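You operate a simulated robot arm through the tools that you are given. There is no shell and no other tool. Be economical: measure what you need, move in short steps, check, and stop when the job is done.

Carry out the task below with a simulated robot arm. There is one attempt and no reset: what you move stays moved.

Task
Seal the open pack again and put it in the good tray.
Fine: lift it with the rocker and rock the pin down again.

Only the result counts: the job must be done as asked and must still hold three seconds after the hand-in. Knocking over, shifting, dropping, spilling or breaking anything else fails it. A push-on lid holds only when it is set on centred and level and pressed home; a screw cap is set on level and turned clockwise until tight.

Robot
A 7-joint arm with a two-finger parallel gripper, fixed in place. Base frame: the origin is at the foot of the arm, x ahead of it, y to its left, z up; the work surface is at about z = 0. Readings come in mm, rad, newtons and seconds.
With the tool pointing down near the work surface it reaches from about 240 to 620 mm from the base axis. Its first joint turns from -1.152 to 1.152 rad. Payload 2.6 kg.
The tool frame sits at the grasp point between the pads (the TCP): z along the fingers, y along the line on which they close. The tips reach 30 mm beyond it. Largest opening 94 mm; finger width 28, thickness 10; the body of the gripper, 50 by 96 mm, starts 55 mm behind the TCP.
Orientation is that of the tool frame in the base frame, as a unit quaternion [w, x, y, z]. With the fingers straight down and closing along the base's y, the tool's x points along the base's -x, its y along +y and its z along -z.

Tools
- The arm moves only by the tool arm_command. Its arguments are lists of equal length, an entry for each row: "slide": the shift along the tool's x, y, z in mm, a list of three; "rot": the turn, a rotation vector about the tool's x, y, z in rad, a list of three; "grip": the gripper command, from -1 (shut) to 1 (fully open), values between in proportion. In form: {"slide": [[tx, ty, tz], ...], "rot": [[ax, ay, az], ...], "grip": [grip, ...]}. A call has 1 to 10 rows; each row shifts and turns the commanded pose from where the row before left it, along the tool's axes as they then stand. Rows are played at 5 a second. More than 50 mm and 0.15 rad between two rows, or a gripper value outside its range, and nothing of the call is played. A pose out of reach is approached as far as the arm can. The call stops where the force on the tool passes 50 N (or 10 N more than at its start, if that is more) or the arm is blocked; 0.2 s more then pass. Each finger travels about 72 mm/s and halts on what it meets, pressing with about 29 N; the grip force reading is that of the motor and also rises with nothing between the fingers. The clock runs only during rows and for 0.2 s after the last one: add rows that do not move to give the fingers time. The reply holds the time, the measured pose of the TCP, the force on the tool along the base axes, the opening and the grip force, in the units named above and with some noise, with the torque about the TCP (base axes, N m) and any sound that the robot's microphone picked up.
- Cameras (640 x 400 px; columns grow to the right, rows downward): "scene" is fixed at [17, 405.2, 572.1]; the picture's right is [-0.92, -0.38, 0.00], its down [-0.18, 0.43, -0.89] and it looks along [0.34, -0.82, -0.47] (base axes); focal length 316 px, centre (320, 200). "wrist" rides on the gripper at [76, 14, -102] in the tool frame; the picture's right is [-0.18, 0.98, 0.00], its down [-0.75, -0.14, -0.64] and it looks along [-0.63, -0.12, 0.77] (tool axes); focal length 243 px, centre (320, 200). There is no depth. A picture from a camera that has moved, and an enlarged one, comes with that camera's place and axes in the base frame and with its lens. The place of the scene camera against the robot may be out by one fixed shift of up to 18 mm in any direction.
- grab_frame(camera): a new picture of that camera. No time passes.
- enlarge(camera, box): a new picture of the part [left, top, right, bottom] of that camera's present view, enlarged. No time passes.
- job_done(): hands the job in; it is judged then, once.

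Work in short steps. Places have to be worked out from the pictures, the camera data and where the tool is seen: move nearer, look again, correct. Check each grasp and each placing, and mend what went wrong. You have 120 turns and 64 pictures in all, those below and enlarged ones among them. Open the gripper and draw the arm clear of the work before you hand the job in, unless the task says otherwise; then end with one line.

The tools are called after "Request:" as name(argument=value, ...) on one line, values as JSON. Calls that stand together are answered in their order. arm_command: Moves the arm, as the interface text tells. Its arguments: {"type":"object","properties":{"slide":{"type":"array","items":{"type":"array","items":{"type":"number"}}},"rot":{"type":"array","items":{"type":"array","items":{"type":"number"}}},"grip":{"type":"array","items":{"type":"number"}}},"required":["slide","rot","grip"]} The other tools are called the same way: grab_frame (camera) takes a picture; enlarge (camera, box) takes an enlarged picture of a part of a camera's view; job_done () hands the job in.

At the start:

```text
clock: 0.0
position: [266.3, -243.6, 355.2]
tcp_rot: [0.0, 0.0, 1.0, 0.0]
ft_force: [-0.1, 0.0, 0.0]
ft_torque: [0.02, -0.02, 0.01]
width: 94.0
gripper_force: 0.1
```

scene: 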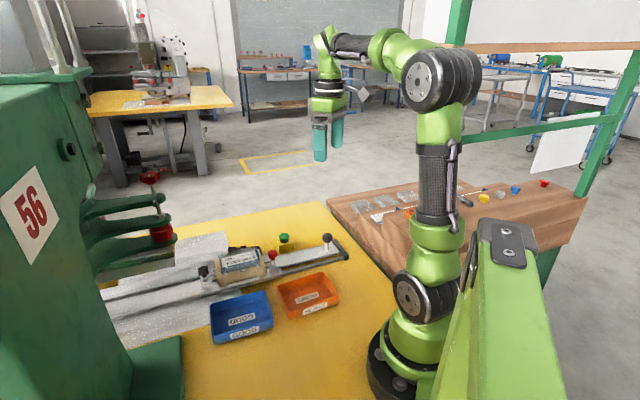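
wrist: 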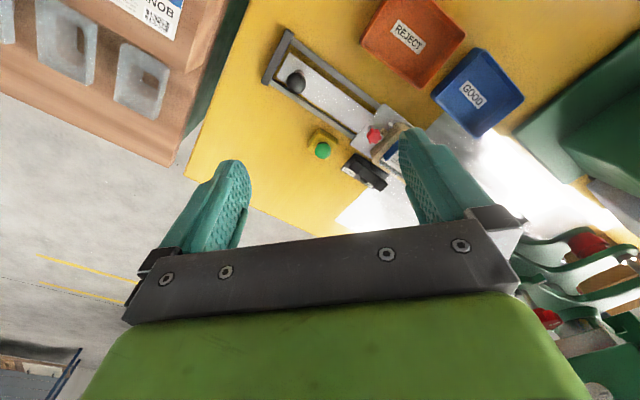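

I'll look closer at the machine and the parts before moving.

Request:
enlarge(camera="scene", box=[180, 220, 360, 340])

Request:
enlarge(camera="scene", box=[320, 170, 560, 320])

Request:
enlarge(camera="wrist", box=[250, 0, 550, 200])

```text
3.33 times, centred on (270, 280) of scene
camera zoom: at [17.0, 405.2, 572.1], right [-0.92, -0.38, 0.0], down [-0.18, 0.43, -0.89], along [0.34, -0.82, -0.47], focal length 1053 px, centre (487, -67)
```

zoom: 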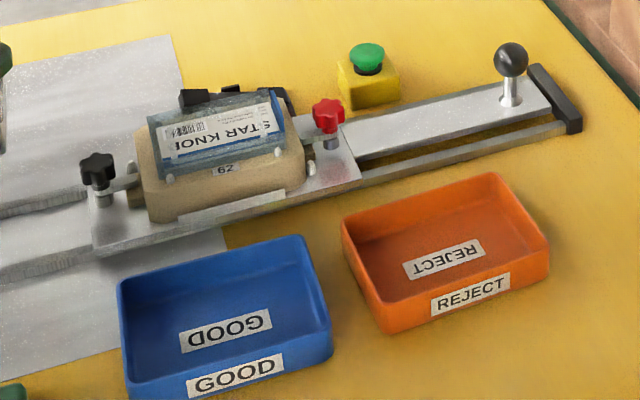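

```text
2.67 times, centred on (440, 245) of scene
camera zoom: at [17.0, 405.2, 572.1], right [-0.92, -0.38, 0.0], down [-0.18, 0.43, -0.89], along [0.34, -0.82, -0.47], focal length 843 px, centre (0, 80)
```

zoom: 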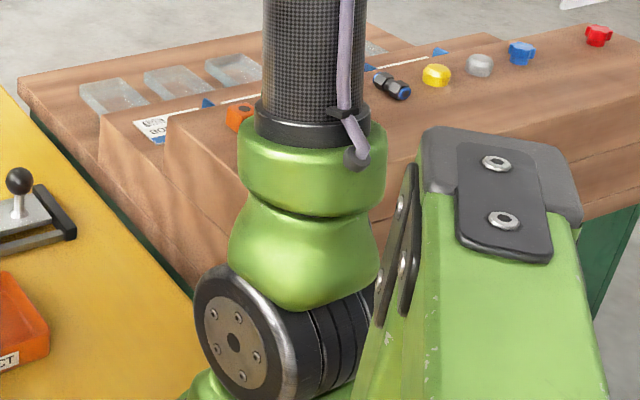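

```text
2.00 times, centred on (400, 100) of wrist
camera zoom: at [190.5, -228.3, 457.8], right [0.18, 0.98, 0.0], down [0.75, -0.14, 0.64], along [0.63, -0.12, -0.77], focal length 485 px, centre (160, 400)
```

zoom: 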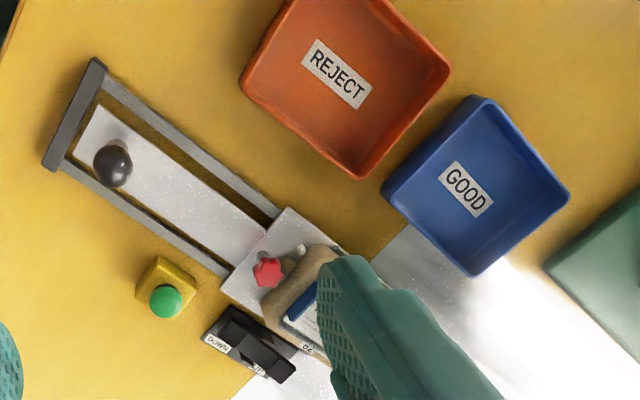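

The shuttle carrying nest 62 runs at about 40° from the ball handle (276,-271) past the red knob (382,-159) to the black knob (511,-47). I'll shift the hand sideways in +y to see the nest, rocker and button without the finger in the way.

Request:
arm_command(slide=[[0, 40, 0], [0, 40, 0], [0, 40, 0], [0, 0, 0]], rot=[[0, 0, 0], [0, 0, 0], [0, 0, 0], [0, 0, 0]], grip=[1, 1, 1, 1])

Request:
grab_frame(camera="wrist")

```text
clock: 1.0
position: [266.4, -122.9, 354.2]
tcp_rot: [0.0, 0.0, 1.0, 0.0]
ft_force: [0.6, 0.7, 0.6]
ft_torque: [-0.01, 0.01, -0.01]
width: 94.0
gripper_force: 0.0
```

```text
58 pictures are left
camera wrist: at [190.5, -107.1, 456.9], right [0.18, 0.98, 0.0], down [0.75, -0.14, 0.64], along [0.63, -0.12, -0.77], focal length 243 px, centre (320, 200)
```

wrist: 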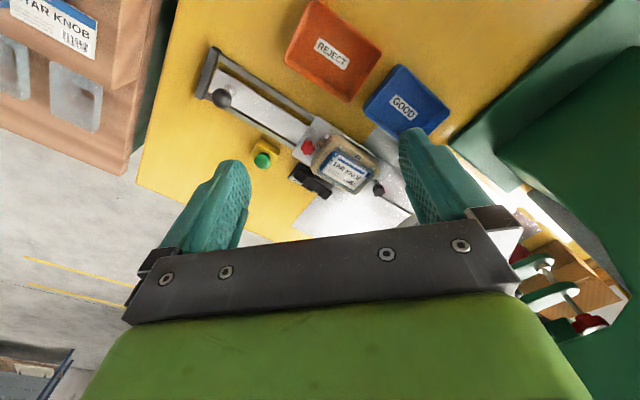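

The whole station is visible now; enlarging it.

Request:
enlarge(camera="wrist", box=[230, 100, 410, 220])

Request:
enlarge(camera="wrist", box=[0, 0, 140, 140])

Request:
enlarge(camera="scene", box=[0, 50, 240, 320])

```text
3.33 times, centred on (320, 160) of wrist
camera zoom: at [190.5, -107.1, 456.9], right [0.18, 0.98, 0.0], down [0.75, -0.14, 0.64], along [0.63, -0.12, -0.77], focal length 809 px, centre (320, 333)
```

zoom: 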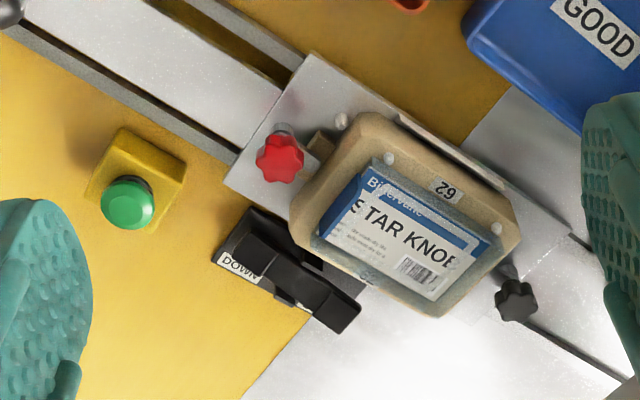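

```text
2.86 times, centred on (70, 70) of wrist
camera zoom: at [190.5, -107.1, 456.9], right [0.18, 0.98, 0.0], down [0.75, -0.14, 0.64], along [0.63, -0.12, -0.77], focal length 693 px, centre (1034, 571)
```

zoom: 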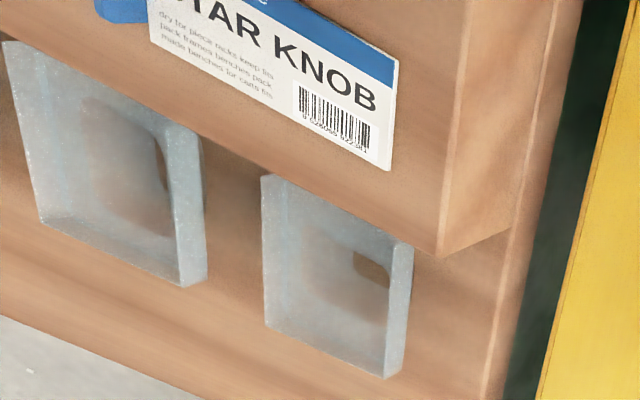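

```text
1.48 times, centred on (120, 185) of scene
camera zoom: at [17.0, 405.2, 572.1], right [-0.92, -0.38, 0.0], down [-0.18, 0.43, -0.89], along [0.34, -0.82, -0.47], focal length 468 px, centre (616, 222)
```

zoom: 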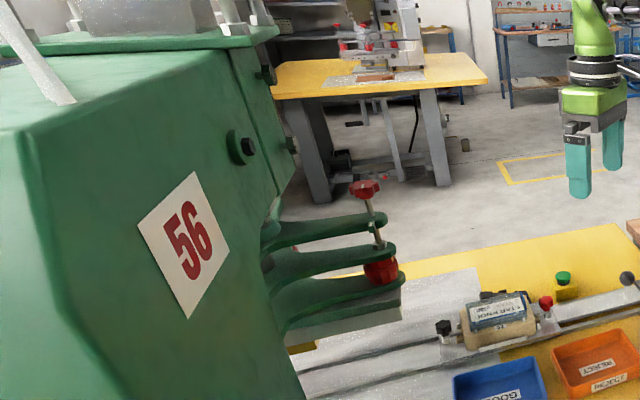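

Enlarging tightly on the nest and the rocker to see the state of the pack.

Request:
enlarge(camera="wrist", box=[305, 130, 389, 200])

Request:
enlarge(camera="scene", box=[195, 235, 285, 295])

Request:
enlarge(camera="wrist", box=[285, 155, 345, 200])

```text
5.71 times, centred on (347, 165) of wrist
camera zoom: at [190.5, -107.1, 456.9], right [0.18, 0.98, 0.0], down [0.75, -0.14, 0.64], along [0.63, -0.12, -0.77], focal length 1386 px, centre (166, 400)
```

zoom: 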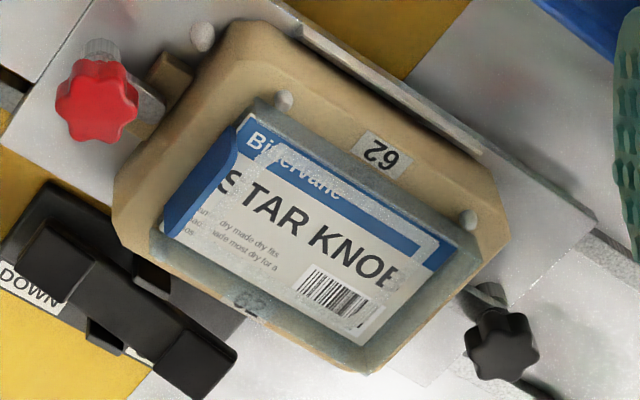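

```text
6.67 times, centred on (240, 265) of scene
camera zoom: at [17.0, 405.2, 572.1], right [-0.92, -0.38, 0.0], down [-0.18, 0.43, -0.89], along [0.34, -0.82, -0.47], focal length 2107 px, centre (853, -233)
```

zoom: 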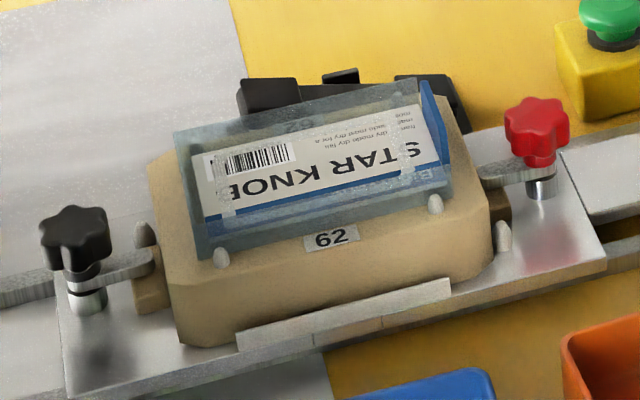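

```text
8.89 times, centred on (315, 178) of wrist
camera zoom: at [190.5, -107.1, 456.9], right [0.18, 0.98, 0.0], down [0.75, -0.14, 0.64], along [0.63, -0.12, -0.77], focal length 2157 px, centre (364, 400)
```

zoom: 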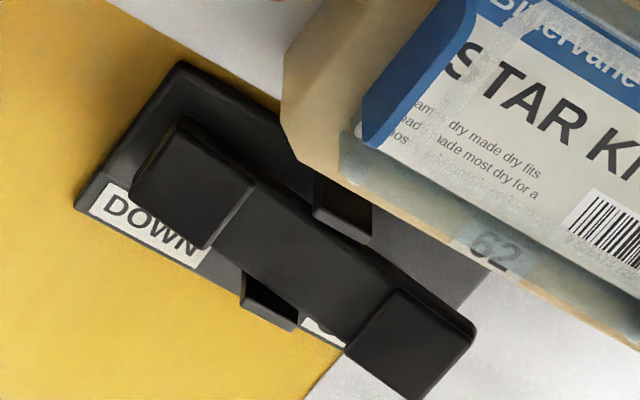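

The pack sits on nest 62 with what looks like a lifted card end near the red knob. I'm moving in for a steep close view.

Request:
arm_command(slide=[[-40, 0, 40], [-40, 0, 40], [-40, 0, 40], [0, 0, 40], [0, 0, 0]], rot=[[0, 0, 0], [0, 0, 0], [0, 0, 0], [0, 0, 0], [0, 0, 0]], grip=[1, 1, 1, 1, 1])

Request:
grab_frame(camera="wrist")

Request:
enlarge(camera="wrist", box=[270, 80, 430, 200])

```text
refused: row 1 steps farther than a row can; nothing moved
```

```text
51 pictures are left
camera wrist: at [190.5, -107.1, 456.9], right [0.18, 0.98, 0.0], down [0.75, -0.14, 0.64], along [0.63, -0.12, -0.77], focal length 243 px, centre (320, 200)
```

wrist: 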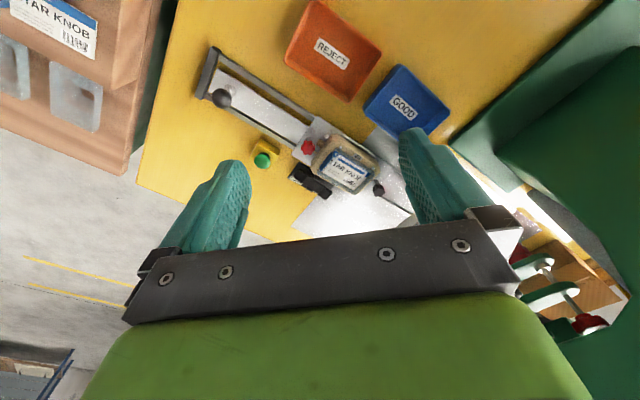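

```text
3.33 times, centred on (350, 140) of wrist
camera zoom: at [190.5, -107.1, 456.9], right [0.18, 0.98, 0.0], down [0.75, -0.14, 0.64], along [0.63, -0.12, -0.77], focal length 809 px, centre (220, 400)
```

zoom: 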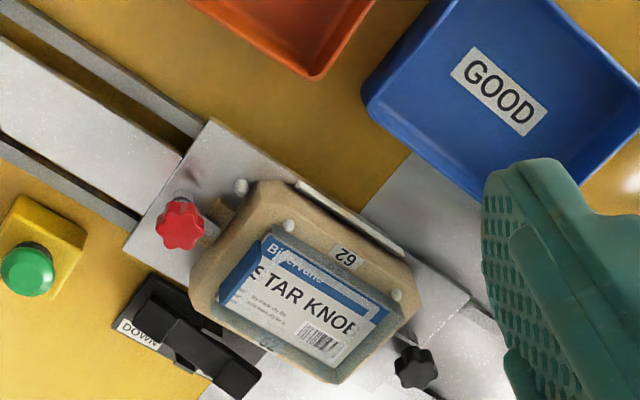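

The step was over the 50 mm limit per row; I'm redoing the move with smaller rows.

Request:
arm_command(slide=[[-30, 0, 35], [-30, 0, 35], [-30, 0, 35], [-30, 0, 35], [0, 0, 20], [0, 0, 0]], rot=[[0, 0, 0], [0, 0, 0], [0, 0, 0], [0, 0, 0], [0, 0, 0], [0, 0, 0]], grip=[1, 1, 1, 1, 1, 1])

Request:
grab_frame(camera="wrist")

```text
clock: 2.4
position: [387.5, -123.8, 195.7]
tcp_rot: [0.0, 0.001, 1.0, 0.0]
ft_force: [0.5, 0.5, -0.6]
ft_torque: [-0.02, -0.03, 0.0]
width: 94.0
gripper_force: 0.1
```

```text
49 pictures are left
camera wrist: at [311.0, -108.9, 297.6], right [0.18, 0.98, 0.0], down [0.75, -0.14, 0.64], along [0.63, -0.12, -0.77], focal length 243 px, centre (320, 200)
```

wrist: 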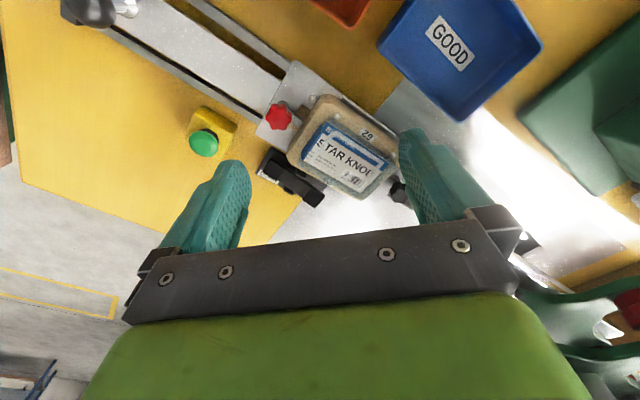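

Request:
enlarge(camera="wrist", box=[255, 85, 415, 210])

```text
3.20 times, centred on (335, 148) of wrist
camera zoom: at [311.0, -108.9, 297.6], right [0.18, 0.98, 0.0], down [0.75, -0.14, 0.64], along [0.63, -0.12, -0.77], focal length 776 px, centre (272, 368)
```

zoom: 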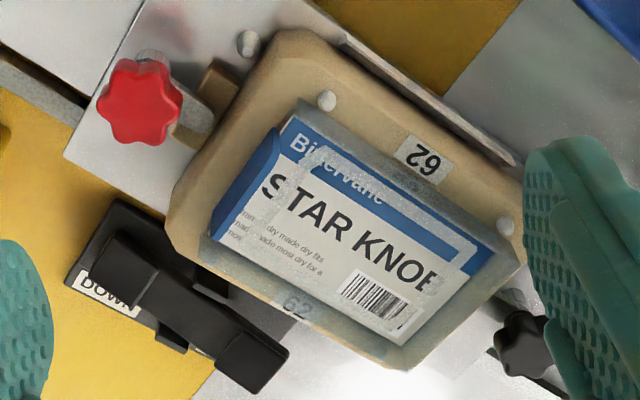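

Request:
enlarge(camera="wrist", box=[300, 105, 400, 185])

Request:
enlarge(camera="scene", box=[215, 243, 265, 278])

```text
5.00 times, centred on (350, 145) of wrist
camera zoom: at [311.0, -108.9, 297.6], right [0.18, 0.98, 0.0], down [0.75, -0.14, 0.64], along [0.63, -0.12, -0.77], focal length 1213 px, centre (170, 475)
```

zoom: 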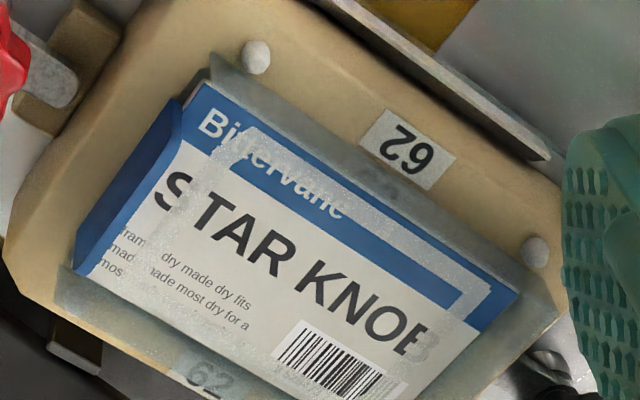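

```text
11.43 times, centred on (240, 260) of scene
camera zoom: at [17.1, 405.2, 572.1], right [-0.92, -0.38, 0.0], down [-0.18, 0.43, -0.89], along [0.34, -0.82, -0.47], focal length 3611 px, centre (1234, -491)
```

zoom: 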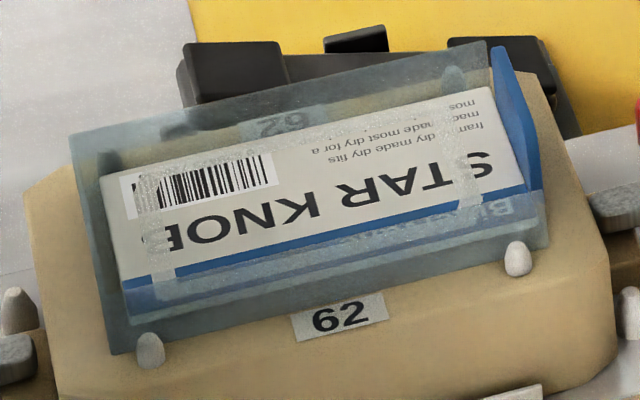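

The pack's geometry isn't clear yet. I'll compare it with the loose blisters and cards on the bench, and check the far end by zooming.

Request:
enlarge(camera="scene", box=[340, 180, 440, 245])

Request:
enlarge(camera="scene", box=[90, 170, 210, 260])

```text
6.15 times, centred on (390, 212) of scene
camera zoom: at [17.1, 405.2, 572.1], right [-0.92, -0.38, 0.0], down [-0.18, 0.43, -0.89], along [0.34, -0.82, -0.47], focal length 1945 px, centre (-111, 123)
```

zoom: 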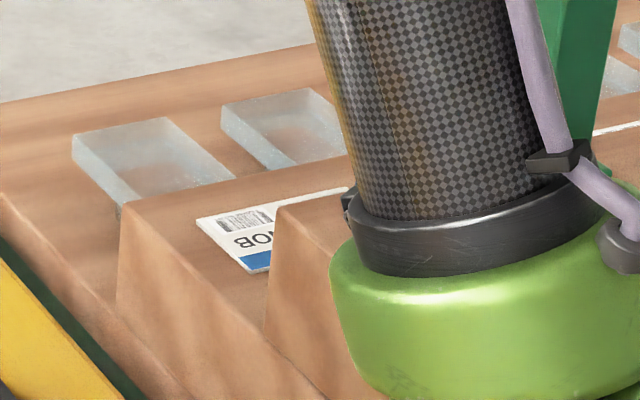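

```text
4.44 times, centred on (150, 215) of scene
camera zoom: at [17.1, 405.2, 572.1], right [-0.92, -0.38, 0.0], down [-0.18, 0.43, -0.89], along [0.34, -0.82, -0.47], focal length 1404 px, centre (1076, 133)
```

zoom: 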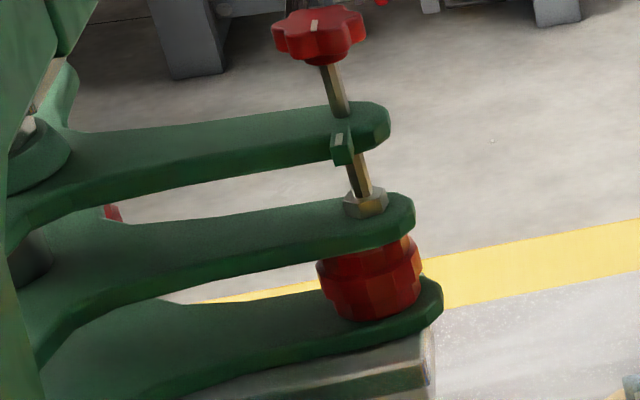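

By perspective the rocker's UP end is raised, so the DOWN end is pressed and the pin is down. The plan: push the shuttle under the press by the ball, press green, pull back, rock up, move the pack, rock down. First I go above the ball at about (284,-284,57) and turn the fingers along the slide.

Request:
arm_command(slide=[[20.6, -32.4, 0], [20.6, -32.4, 0], [20.6, -32.4, 0], [20.6, -32.4, 0], [20.6, -32.4, 0], [0, 0, 0]], rot=[[0, 0, 0], [0, 0, 0], [0, 0, 0], [0, 0, 0], [0, 0, 0], [0, 0, 0]], grip=[1, 1, 1, 1, 1, 1])

Request:
arm_command(slide=[[0, 0, 0], [0, 0, 0], [0, 0, 0], [0, 0, 0], [0, 0, 0], [0, 0, 0], [0, 0, 0]], rot=[[0, 0, 0.137], [0, 0, 0.137], [0, 0, 0.137], [0, 0, 0.137], [0, 0, 0.137], [0, 0, 0.137], [0, 0, 0]], grip=[1, 1, 1, 1, 1, 1, 1])

Request:
grab_frame(camera="wrist")

```text
clock: 3.8
position: [283.0, -283.7, 194.9]
tcp_rot: [0.0, -0.001, 1.0, 0.0]
ft_force: [-0.6, -0.4, 0.3]
ft_torque: [-0.01, 0.02, 0.01]
width: 94.1
gripper_force: 0.1
```

```text
clock: 5.4
position: [282.8, -284.8, 195.4]
tcp_rot: [0.0, 0.402, 0.916, 0.0]
ft_force: [0.1, 0.5, 1.0]
ft_torque: [-0.06, -0.02, 0.01]
width: 94.0
gripper_force: 0.1
```

```text
43 pictures are left
camera wrist: at [242.2, -218.9, 298.0], right [0.85, 0.53, 0.0], down [0.41, -0.65, 0.64], along [0.34, -0.54, -0.77], focal length 243 px, centre (320, 200)
```

wrist: 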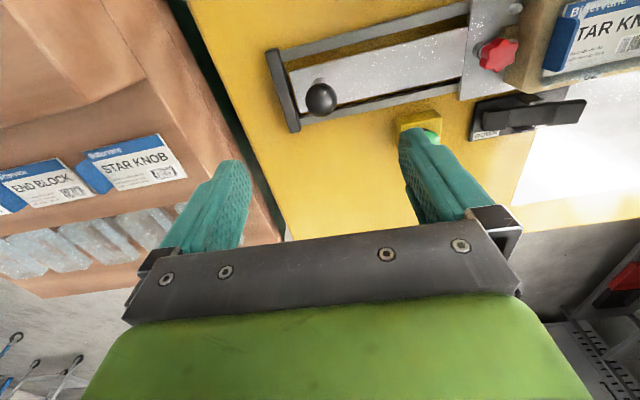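

The ball is at about (281,-281,60) and the rail runs at about 44.5°. I narrow the opening to ~44 mm, correct the position and come down to z≈110 to check.

Request:
arm_command(slide=[[4, 1.3, 0], [0, 0, 30], [0, 0, 30], [0, 0, 25], [0, 0, 0]], rot=[[0, 0, -0.026], [0, 0, 0], [0, 0, 0], [0, 0, 0], [0, 0, 0]], grip=[-0.05, -0.05, -0.05, -0.05, -0.05])

Request:
grab_frame(camera="wrist")

Request:
enlarge(camera="scene", box=[270, 180, 390, 260])

```text
clock: 6.6
position: [280.4, -282.1, 109.6]
tcp_rot: [0.0, 0.389, 0.921, 0.0]
ft_force: [0.2, -1.1, 0.6]
ft_torque: [0.03, 0.01, -0.02]
width: 44.8
gripper_force: 0.0
```

```text
42 pictures are left
camera wrist: at [238.2, -216.6, 212.0], right [0.83, 0.56, 0.0], down [0.43, -0.64, 0.64], along [0.36, -0.53, -0.77], focal length 243 px, centre (320, 200)
```

wrist: 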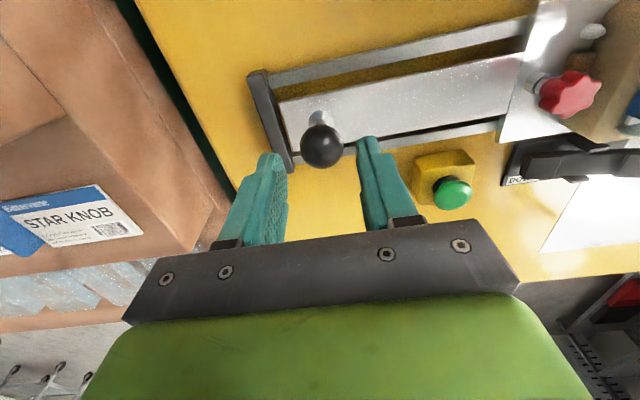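

```text
5.00 times, centred on (330, 220) of scene
camera zoom: at [17.0, 405.2, 572.1], right [-0.92, -0.38, 0.0], down [-0.18, 0.43, -0.89], along [0.34, -0.82, -0.47], focal length 1580 px, centre (270, 100)
```

zoom: 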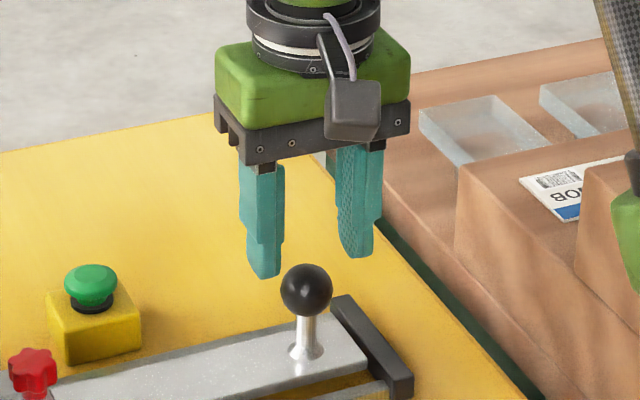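

Refined by triangulation, the ball is at about (279,-275.5,75), just between the tips. I correct the offset, lower to z≈76 and close.

Request:
arm_command(slide=[[5.7, 3.6, 0], [0, 0, 17], [0, 0, 17], [0, 0, 0]], rot=[[0, 0, 0], [0, 0, 0], [0, 0, 0], [0, 0, 0]], grip=[-0.05, -0.05, -0.05, -0.05])

Request:
grab_frame(camera="wrist")

Request:
enlarge(camera="scene", box=[270, 180, 390, 260])

```text
clock: 7.6
position: [280.0, -275.4, 76.7]
tcp_rot: [0.0, 0.387, 0.922, -0.001]
ft_force: [0.0, -1.6, 0.4]
ft_torque: [0.02, -0.01, 0.0]
width: 44.8
gripper_force: 0.0
```

```text
40 pictures are left
camera wrist: at [237.4, -210.5, 178.2], right [0.83, 0.56, 0.0], down [0.43, -0.64, 0.64], along [0.36, -0.53, -0.77], focal length 243 px, centre (320, 200)
```

wrist: 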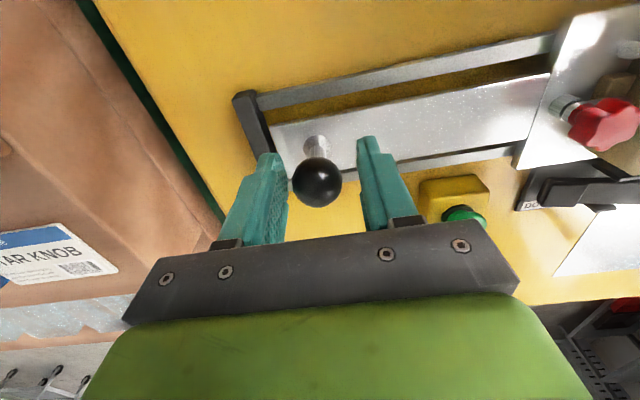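

```text
5.00 times, centred on (330, 220) of scene
camera zoom: at [17.0, 405.2, 572.1], right [-0.92, -0.38, 0.0], down [-0.18, 0.43, -0.89], along [0.34, -0.82, -0.47], focal length 1580 px, centre (270, 100)
```

zoom: 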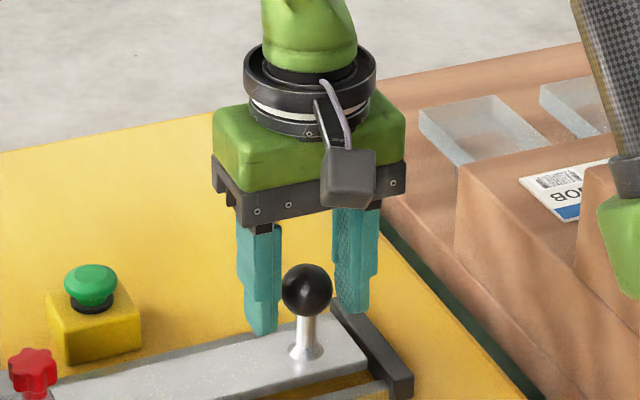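

The ball is between the fingers (centre z≈67). I lower a little and close.

Request:
arm_command(slide=[[-1.5, 0, 4], [0, 0, 0], [0, 0, 0], [0, 0, 0]], rot=[[0, 0, 0], [0, 0, 0], [0, 0, 0], [0, 0, 0]], grip=[-0.05, -1, -1, -1])

Request:
enlarge(camera="wrist", box=[220, 100, 420, 230])

```text
clock: 8.6
position: [279.3, -277.1, 72.0]
tcp_rot: [0.0, 0.388, 0.922, -0.001]
ft_force: [-5.3, -0.5, 3.4]
ft_torque: [-0.33, 0.0, -0.23]
width: 30.3
gripper_force: 44.7
```

```text
3.08 times, centred on (320, 165) of wrist
camera zoom: at [238.4, -211.4, 174.6], right [0.83, 0.55, 0.0], down [0.43, -0.64, 0.64], along [0.36, -0.53, -0.77], focal length 746 px, centre (320, 308)
```

zoom: 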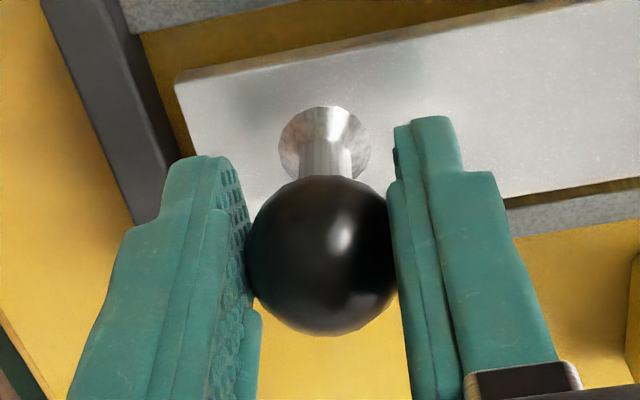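

Ball gripped (30 mm). I now push the shuttle along the rail toward the press, gently, reading the side force.

Request:
arm_command(slide=[[0, 4, 0], [0, 8, 0], [0, 8, 0], [0, 8, 0], [0, 8, 0], [0, 8, 0], [0, 0, 0]], rot=[[0, 0, 0], [0, 0, 0], [0, 0, 0], [0, 0, 0], [0, 0, 0], [0, 0, 0], [0, 0, 0]], grip=[-1, -1, -1, -1, -1, -1, -1])

Request:
enlarge(camera="scene", box=[90, 180, 360, 350])

```text
clock: 10.2
position: [312.2, -244.8, 72.8]
tcp_rot: [-0.002, 0.388, 0.922, 0.0]
ft_force: [-2.3, 1.5, -5.4]
ft_torque: [-0.26, -0.14, 0.06]
width: 30.2
gripper_force: 44.8
```

```text
2.35 times, centred on (225, 265) of scene
camera zoom: at [17.1, 405.2, 572.1], right [-0.92, -0.38, 0.0], down [-0.18, 0.43, -0.89], along [0.34, -0.82, -0.47], focal length 744 px, centre (544, 47)
```

zoom: 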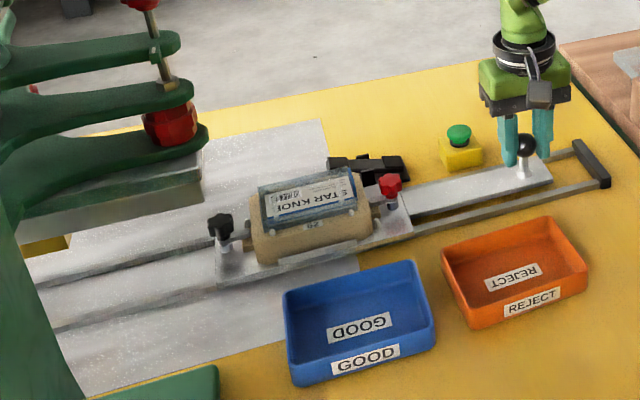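

The shuttle slides freely with low side forces. Continuing toward the press.

Request:
arm_command(slide=[[0, 10, 0], [0, 10, 0], [0, 10, 0], [0, 10, 0], [0, 10, 0], [0, 10, 0], [0, 10, 0], [0, 10, 0], [0, 0, 0]], rot=[[0, 0, 0], [0, 0, 0], [0, 0, 0], [0, 0, 0], [0, 0, 0], [0, 0, 0], [0, 0, 0], [0, 0, 0], [0, 0, 0]], grip=[-1, -1, -1, -1, -1, -1, -1, -1, -1])

Request:
enlarge(camera="scene", box=[90, 180, 360, 350])

```text
clock: 12.2
position: [369.2, -187.5, 72.5]
tcp_rot: [-0.001, 0.387, 0.922, 0.0]
ft_force: [-7.1, 7.6, 1.5]
ft_torque: [0.0, 0.11, -0.04]
width: 30.1
gripper_force: 45.8
```

```text
2.35 times, centred on (225, 265) of scene
camera zoom: at [17.0, 405.2, 572.1], right [-0.92, -0.38, 0.0], down [-0.18, 0.43, -0.89], along [0.34, -0.82, -0.47], focal length 744 px, centre (544, 47)
```

zoom: 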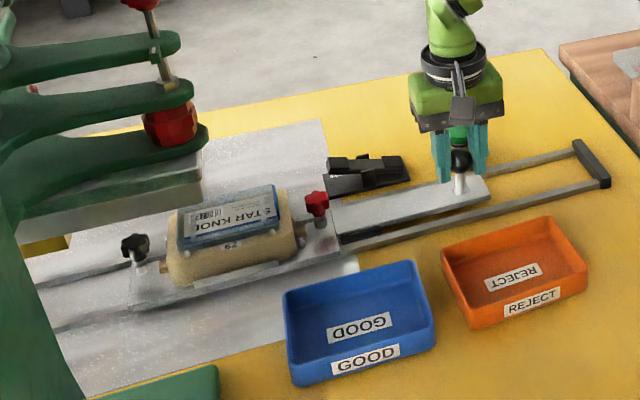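

A 10 N side force shows that the rail is a touch steeper than my path. I'm correcting +1.5 mm sideways and carrying on.

Request:
arm_command(slide=[[1.5, 0, 0], [0.1, 10, 0], [0.1, 10, 0], [0.1, 10, 0], [0.1, 10, 0], [0.1, 10, 0], [0.1, 10, 0], [0, 0, 0]], rot=[[0, 0, 0], [0, 0, 0], [0, 0, 0], [0, 0, 0], [0, 0, 0], [0, 0, 0], [0, 0, 0], [0, 0, 0]], grip=[-1, -1, -1, -1, -1, -1, -1, -1])

Request:
enlarge(camera="scene", box=[90, 180, 360, 350])

```text
clock: 14.0
position: [411.5, -145.2, 72.8]
tcp_rot: [0.001, 0.388, 0.922, -0.001]
ft_force: [5.8, -6.5, -8.1]
ft_torque: [0.16, 0.23, 0.01]
width: 30.6
gripper_force: 45.0
```

```text
2.35 times, centred on (225, 265) of scene
camera zoom: at [17.1, 405.2, 572.1], right [-0.92, -0.38, 0.0], down [-0.18, 0.43, -0.89], along [0.34, -0.82, -0.47], focal length 744 px, centre (544, 47)
```

zoom: 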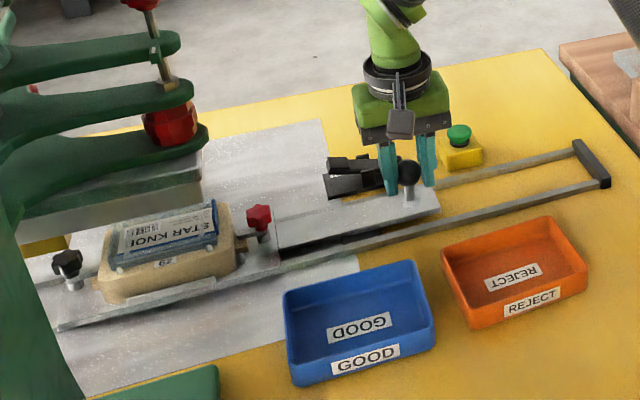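

Slight over-correction; shifting back 0.8 mm and continuing in smaller rows, watching for the end stop.

Request:
arm_command(slide=[[-0.8, 0, 0], [0.06, 8, 0], [0.06, 8, 0], [0.06, 8, 0], [0.06, 8, 0], [0.06, 8, 0], [0, 0, 0]], rot=[[0, 0, 0], [0, 0, 0], [0, 0, 0], [0, 0, 0], [0, 0, 0], [0, 0, 0], [0, 0, 0]], grip=[-1, -1, -1, -1, -1, -1, -1])

Request:
enlarge(camera="scene", box=[90, 180, 300, 320])

```text
clock: 15.6
position: [438.8, -118.3, 73.2]
tcp_rot: [-0.001, 0.389, 0.921, 0.0]
ft_force: [-6.2, 5.8, 8.3]
ft_torque: [0.23, 0.32, -0.09]
width: 30.3
gripper_force: 44.9
```

```text
2.86 times, centred on (195, 250) of scene
camera zoom: at [17.0, 405.2, 572.1], right [-0.92, -0.38, 0.0], down [-0.18, 0.43, -0.89], along [0.34, -0.82, -0.47], focal length 903 px, centre (677, 57)
```

zoom: 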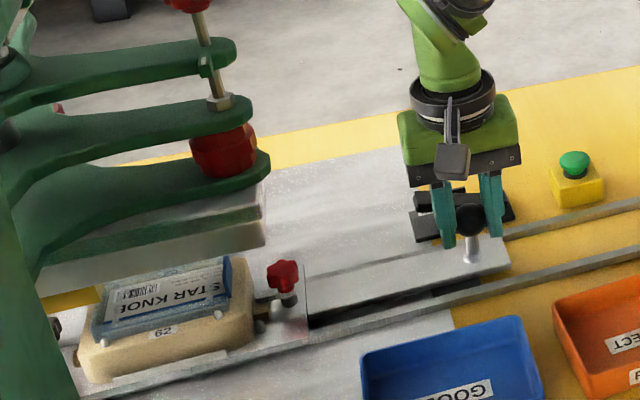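

Still sliding; the nest is entering under the platen. Continuing in small rows.

Request:
arm_command(slide=[[0.5, 0, 0], [0.06, 8, 0], [0.06, 8, 0], [0.06, 8, 0], [0.06, 8, 0], [0.06, 8, 0], [0, 0, 0]], rot=[[0, 0, 0], [0, 0, 0], [0, 0, 0], [0, 0, 0], [0, 0, 0], [0, 0, 0], [0, 0, 0]], grip=[-1, -1, -1, -1, -1, -1, -1])

Request:
enlarge(camera="scene", box=[90, 180, 300, 320])

```text
clock: 17.2
position: [467.3, -89.6, 71.4]
tcp_rot: [0.0, 0.388, 0.922, 0.0]
ft_force: [0.0, -0.8, -3.4]
ft_torque: [-0.2, -0.1, 0.01]
width: 30.1
gripper_force: 45.2
```

```text
2.86 times, centred on (195, 250) of scene
camera zoom: at [17.1, 405.2, 572.1], right [-0.92, -0.38, 0.0], down [-0.18, 0.43, -0.89], along [0.34, -0.82, -0.47], focal length 903 px, centre (677, 57)
```

zoom: 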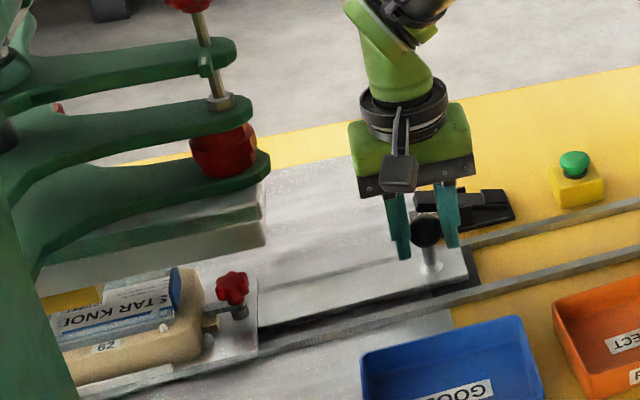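

Forces are near zero; continuing.

Request:
arm_command(slide=[[0.06, 8, 0], [0.06, 8, 0], [0.06, 8, 0], [0.06, 8, 0], [0.06, 8, 0], [0.06, 8, 0], [0, 0, 0]], rot=[[0, 0, 0], [0, 0, 0], [0, 0, 0], [0, 0, 0], [0, 0, 0], [0, 0, 0], [0, 0, 0]], grip=[-1, -1, -1, -1, -1, -1, -1])

Request:
enlarge(camera="scene", box=[70, 180, 280, 320])

```text
clock: 18.5
position: [491.2, -66.5, 71.4]
tcp_rot: [-0.006, 0.395, 0.919, -0.006]
ft_force: [-5.6, 0.1, 4.8]
ft_torque: [-0.34, -0.17, 0.03]
width: 30.0
gripper_force: 44.2
stopped in row 6: the force on the tool passed its limit at 60 N (the readings are from after the stop); the commanded pose is now the measured one
```

```text
2.86 times, centred on (175, 250) of scene
camera zoom: at [17.0, 405.2, 572.1], right [-0.92, -0.38, 0.0], down [-0.18, 0.43, -0.89], along [0.34, -0.82, -0.47], focal length 903 px, centre (734, 57)
```

zoom: 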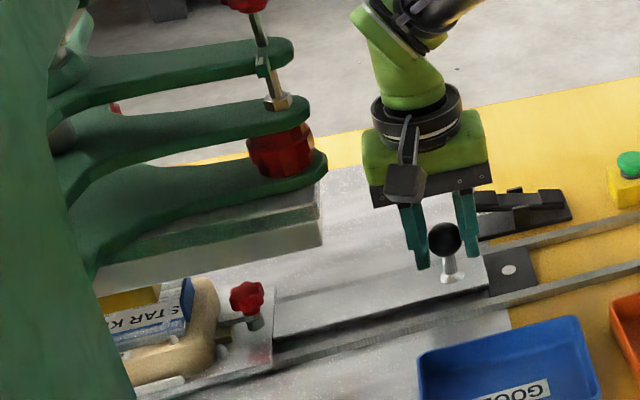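

The stop came after ~298 mm of travel with 60 N, so the shuttle is at its end stop under the press; the ejector pin block is now uncovered at the home position. I'll release the ball and lift straight up.

Request:
arm_command(slide=[[0, 0, 0], [0, 0, 0], [0, 0, -25], [0, 0, -35], [0, 0, -35], [0, 0, 0]], rot=[[0, 0, 0], [0, 0, 0], [0, 0, 0], [0, 0, 0], [0, 0, 0], [0, 0, 0]], grip=[0.1, 0.1, 0.1, 0.1, 0.1, 0.1])

Request:
grab_frame(camera="scene")

Request:
grab_frame(camera="wrist")

```text
clock: 19.9
position: [493.8, -66.6, 168.7]
tcp_rot: [-0.007, 0.395, 0.919, -0.007]
ft_force: [0.0, 0.5, 0.2]
ft_torque: [0.0, -0.03, 0.0]
width: 51.8
gripper_force: 0.0
```

```text
31 pictures are left
```

scene: 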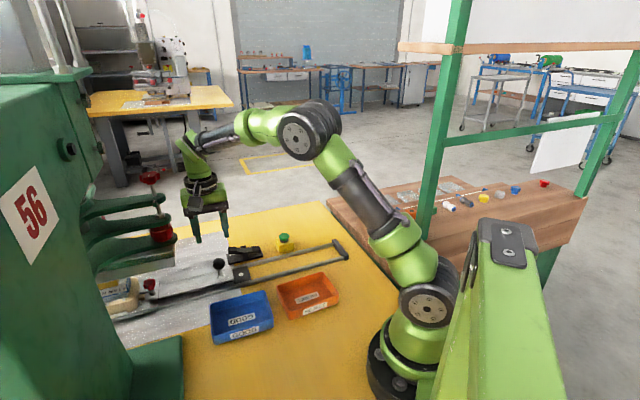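

```text
30 pictures are left
camera wrist: at [454.1, 0.0, 270.6], right [0.84, 0.54, -0.02], down [0.43, -0.64, 0.64], along [0.33, -0.54, -0.77], focal length 243 px, centre (320, 200)
```

wrist: 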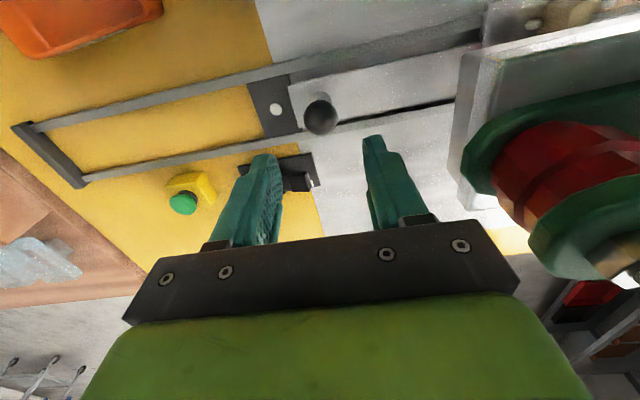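

Checking where the nest stands relative to the platen.

Request:
enlarge(camera="scene", box=[70, 210, 260, 335])

Request:
enlarge(camera="wrist", box=[440, 0, 640, 125])

```text
3.20 times, centred on (165, 272) of scene
camera zoom: at [17.0, 405.2, 572.1], right [-0.92, -0.38, 0.0], down [-0.18, 0.43, -0.89], along [0.34, -0.82, -0.47], focal length 1011 px, centre (816, -32)
```

zoom: 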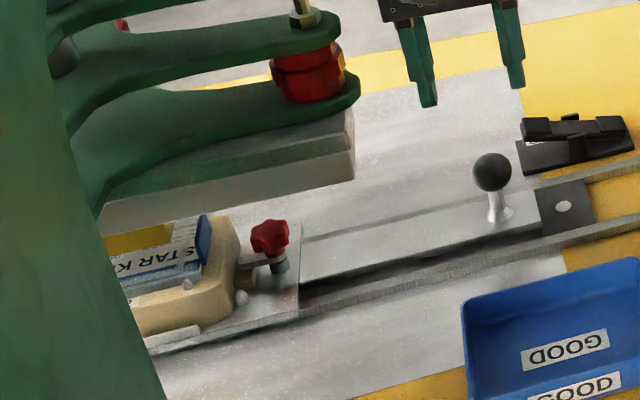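

```text
3.20 times, centred on (540, 62) of wrist
camera zoom: at [454.1, 0.0, 270.6], right [0.84, 0.54, -0.02], down [0.43, -0.64, 0.64], along [0.33, -0.54, -0.77], focal length 776 px, centre (-384, 640)
```

zoom: 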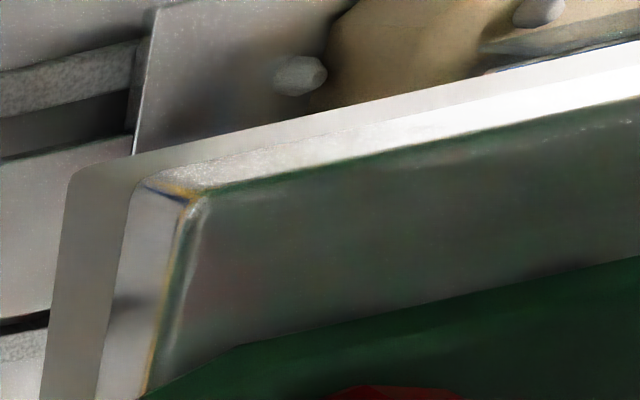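

The platen is a long slab over the end of the rail and the nest is at the end stop beneath it. Next I move above the green button (~(408,-260,46)) with the fingers closed.

Request:
arm_command(slide=[[-16.5, -38.7, 0], [-16.5, -38.7, 0], [-16.5, -38.7, 0], [-16.5, -38.7, 0], [-16.5, -38.7, 0], [0, 0, 30], [0, 0, 0]], rot=[[0, 0, 0], [0, 0, 0], [0, 0, 0], [0, 0, 0], [0, 0, 0], [0, 0, 0], [0, 0, 0]], grip=[-1, -1, -1, -1, -1, -1, -1])

Request:
grab_frame(camera="wrist")

```text
clock: 21.5
position: [408.6, -258.3, 138.9]
tcp_rot: [-0.006, 0.395, 0.918, -0.005]
ft_force: [-0.2, -0.3, -0.3]
ft_torque: [0.02, 0.03, -0.01]
width: 0.0
gripper_force: 28.9
```

```text
27 pictures are left
camera wrist: at [368.8, -192.5, 242.3], right [0.84, 0.54, -0.02], down [0.43, -0.64, 0.64], along [0.34, -0.54, -0.77], focal length 243 px, centre (320, 200)
```

wrist: 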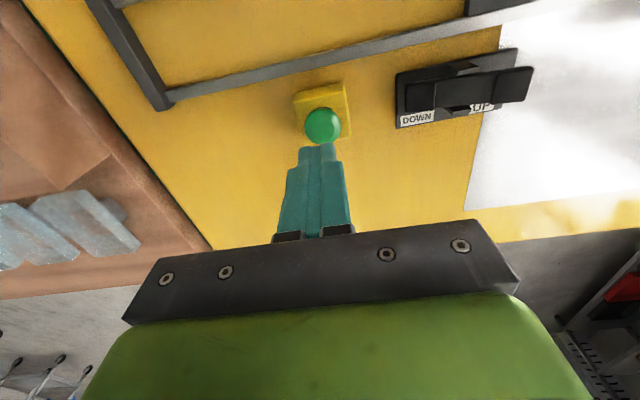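

The button sits at about (413,-263), top z≈40–46. I shift and descend in small steps until contact.

Request:
arm_command(slide=[[-6.5, 0.5, 0], [0, 0, 25], [0, 0, 25], [0, 0, 4], [0, 0, 4], [0, 0, 0]], rot=[[0, 0, 0], [0, 0, 0], [0, 0, 0], [0, 0, 0], [0, 0, 0], [0, 0, 0]], grip=[-1, -1, -1, -1, -1, -1])

Request:
grab_frame(camera="wrist")

```text
clock: 22.9
position: [411.4, -263.1, 81.4]
tcp_rot: [-0.006, 0.395, 0.919, -0.006]
ft_force: [-0.1, 0.1, 0.3]
ft_torque: [-0.02, -0.03, -0.03]
width: 0.0
gripper_force: 29.5
```

```text
26 pictures are left
camera wrist: at [372.7, -196.7, 183.8], right [0.84, 0.54, -0.02], down [0.43, -0.64, 0.64], along [0.34, -0.54, -0.77], focal length 243 px, centre (320, 200)
```

wrist: 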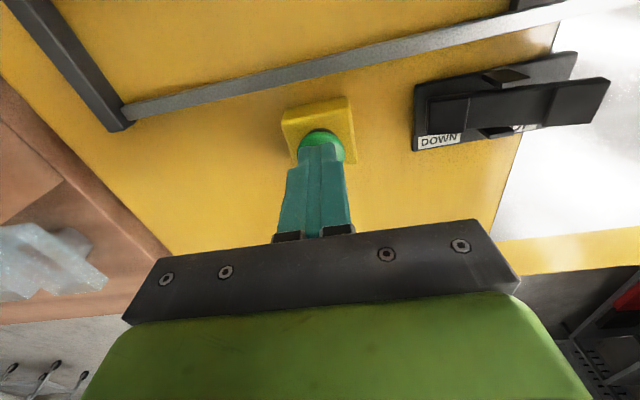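

The tips are centred over the button. Pressing down in 2 mm steps.

Request:
arm_command(slide=[[0, 0, 2], [0, 0, 2], [0, 0, 2], [0, 0, 2], [0, 0, 2], [0, 0, 0]], rot=[[0, 0, 0], [0, 0, 0], [0, 0, 0], [0, 0, 0], [0, 0, 0], [0, 0, 0]], grip=[-1, -1, -1, -1, -1, -1])

```text
clock: 24.3
position: [413.2, -263.3, 71.9]
tcp_rot: [-0.005, 0.395, 0.919, -0.006]
ft_force: [0.8, 1.3, 3.7]
ft_torque: [0.04, -0.06, -0.01]
width: 0.0
gripper_force: 29.0
heard: click
```

A click: the button registered. I wait a moment, lift slightly, and look at the press.

Request:
arm_command(slide=[[0, 0, 0], [0, 0, 0], [0, 0, -15], [0, 0, -15], [0, 0, 0]], rot=[[0, 0, 0], [0, 0, 0], [0, 0, 0], [0, 0, 0], [0, 0, 0]], grip=[-1, -1, -1, -1, -1])

Request:
enlarge(camera="scene", box=[70, 160, 300, 320])

```text
clock: 25.5
position: [413.4, -263.8, 101.7]
tcp_rot: [-0.007, 0.395, 0.919, -0.006]
ft_force: [-0.3, 0.6, -0.3]
ft_torque: [0.02, -0.01, -0.02]
width: 0.0
gripper_force: 28.9
```

```text
2.50 times, centred on (185, 240) of scene
camera zoom: at [17.0, 405.2, 572.1], right [-0.92, -0.38, 0.0], down [-0.18, 0.43, -0.89], along [0.34, -0.82, -0.47], focal length 790 px, centre (658, 100)
```

zoom: 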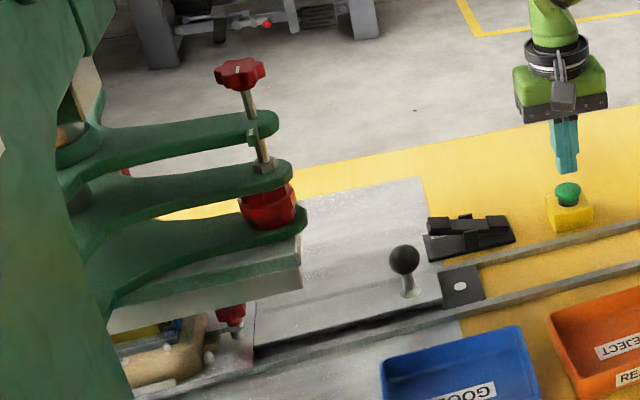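

The press head is coming down. I wait for the cycle to finish.

Request:
arm_command(slide=[[0, 0, 0], [0, 0, 0], [0, 0, 0], [0, 0, 0], [0, 0, 0], [0, 0, 0], [0, 0, 0], [0, 0, 0], [0, 0, 0], [0, 0, 0]], rot=[[0, 0, 0], [0, 0, 0], [0, 0, 0], [0, 0, 0], [0, 0, 0], [0, 0, 0], [0, 0, 0], [0, 0, 0], [0, 0, 0], [0, 0, 0]], grip=[-1, -1, -1, -1, -1, -1, -1, -1, -1, -1])

Request:
arm_command(slide=[[0, 0, 0], [0, 0, 0], [0, 0, 0], [0, 0, 0], [0, 0, 0], [0, 0, 0], [0, 0, 0], [0, 0, 0], [0, 0, 0], [0, 0, 0]], rot=[[0, 0, 0], [0, 0, 0], [0, 0, 0], [0, 0, 0], [0, 0, 0], [0, 0, 0], [0, 0, 0], [0, 0, 0], [0, 0, 0], [0, 0, 0]], grip=[-1, -1, -1, -1, -1, -1, -1, -1, -1, -1])

Request:
enlarge(camera="scene", box=[70, 160, 300, 320])

```text
clock: 27.7
position: [412.2, -263.6, 101.2]
tcp_rot: [-0.007, 0.395, 0.919, -0.005]
ft_force: [0.5, -0.3, 0.2]
ft_torque: [-0.01, -0.01, 0.02]
width: 0.1
gripper_force: 29.0
```

```text
clock: 29.9
position: [412.6, -263.6, 101.3]
tcp_rot: [-0.006, 0.395, 0.919, -0.006]
ft_force: [-0.6, 0.8, 0.5]
ft_torque: [0.01, -0.01, 0.0]
width: 0.1
gripper_force: 29.2
```

```text
2.50 times, centred on (185, 240) of scene
camera zoom: at [17.0, 405.2, 572.1], right [-0.92, -0.38, 0.0], down [-0.18, 0.43, -0.89], along [0.34, -0.82, -0.47], focal length 790 px, centre (658, 100)
```

zoom: 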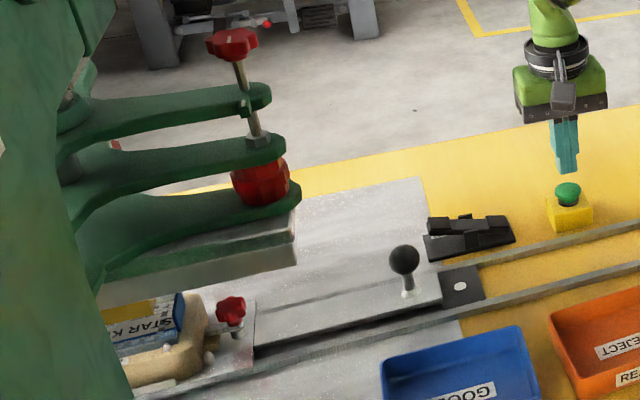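

The press has risen again, so the cycle is done. I return above the ball with the gripper opened to ~52 mm.

Request:
arm_command(slide=[[0, 0, -35], [0, 0, -32], [17.6, 38.7, 0], [17.6, 38.7, 0], [17.6, 38.7, 0], [17.6, 38.7, 0], [17.6, 38.7, 0], [0, 0, 0]], rot=[[0, 0, 0], [0, 0, 0], [0, 0, 0], [0, 0, 0], [0, 0, 0], [0, 0, 0], [0, 0, 0], [0, 0, 0]], grip=[-1, -1, 0.1, 0.1, 0.1, 0.1, 0.1, 0.1])

Request:
grab_frame(camera="wrist")

```text
clock: 31.7
position: [494.0, -65.8, 166.8]
tcp_rot: [-0.007, 0.396, 0.918, -0.005]
ft_force: [0.4, -0.1, 0.8]
ft_torque: [0.0, 0.0, 0.03]
width: 51.7
gripper_force: 0.1
```

```text
23 pictures are left
camera wrist: at [454.2, 0.6, 268.2], right [0.84, 0.54, -0.02], down [0.43, -0.64, 0.64], along [0.33, -0.54, -0.77], focal length 243 px, centre (320, 200)
```

wrist: 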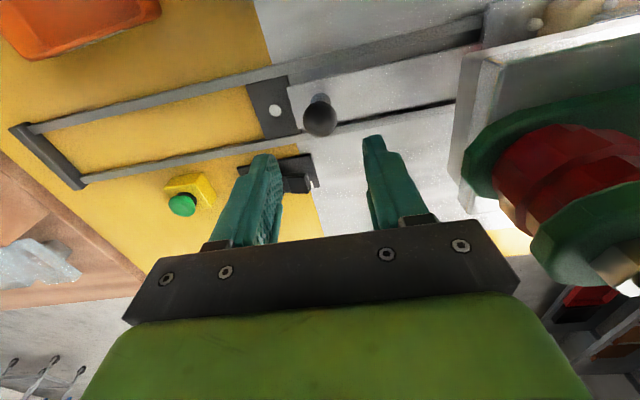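

Same view as when I left it. I level the tool, lower onto the ball and grip.

Request:
arm_command(slide=[[0, 0, 0], [0, 0, 30], [0, 0, 30], [0, 0, 30], [0, 0, 5], [0, 0, 0], [0, 0, 0], [0, 0, 0]], rot=[[-0.015, -0.009, -0.02], [0, 0, 0], [0, 0, 0], [0, 0, 0], [0, 0, 0], [0, 0, 0], [0, 0, 0], [0, 0, 0]], grip=[0.1, 0.1, 0.1, 0.1, 0.1, -1, -1, -1])

```text
clock: 33.5
position: [494.0, -68.5, 70.7]
tcp_rot: [0.0, 0.389, 0.921, -0.004]
ft_force: [-18.8, -13.0, 1.2]
ft_torque: [-0.01, 0.27, -0.2]
width: 30.0
gripper_force: 45.2
```

Gripped. Pulling the shuttle back along the rail.

Request:
arm_command(slide=[[0, -5, 0], [-0.08, -8, 0], [-0.08, -8, 0], [-0.1, -10, 0], [-0.1, -10, 0], [-0.1, -10, 0], [-0.1, -10, 0], [-0.1, -10, 0], [-0.1, -10, 0], [0, 0, 0]], rot=[[0, 0, 0], [0, 0, 0], [0, 0, 0], [0, 0, 0], [0, 0, 0], [0, 0, 0], [0, 0, 0], [0, 0, 0], [0, 0, 0], [0, 0, 0]], grip=[-1, -1, -1, -1, -1, -1, -1, -1, -1, -1])

```text
clock: 35.7
position: [436.8, -124.7, 71.1]
tcp_rot: [0.002, 0.386, 0.923, -0.002]
ft_force: [14.2, -12.1, -23.5]
ft_torque: [0.03, -0.04, 0.02]
width: 30.3
gripper_force: 45.3
```

Moderate side and down forces have built up in the grip. I relieve them (−1 mm sideways, 1.5 mm down) and pull on.

Request:
arm_command(slide=[[-1, 0, 1.5], [-0.1, -10, 0], [-0.1, -10, 0], [-0.1, -10, 0], [-0.1, -10, 0], [-0.1, -10, 0], [-0.1, -10, 0], [-0.1, -10, 0], [-0.1, -10, 0], [0, 0, 0]], rot=[[0, 0, 0], [0, 0, 0], [0, 0, 0], [0, 0, 0], [0, 0, 0], [0, 0, 0], [0, 0, 0], [0, 0, 0], [0, 0, 0], [0, 0, 0]], grip=[-1, -1, -1, -1, -1, -1, -1, -1, -1, -1])

```text
clock: 37.9
position: [381.8, -180.8, 68.6]
tcp_rot: [0.0, 0.388, 0.922, -0.001]
ft_force: [-15.0, 14.6, 25.5]
ft_torque: [0.1, 0.03, -0.07]
width: 30.4
gripper_force: 45.0
```

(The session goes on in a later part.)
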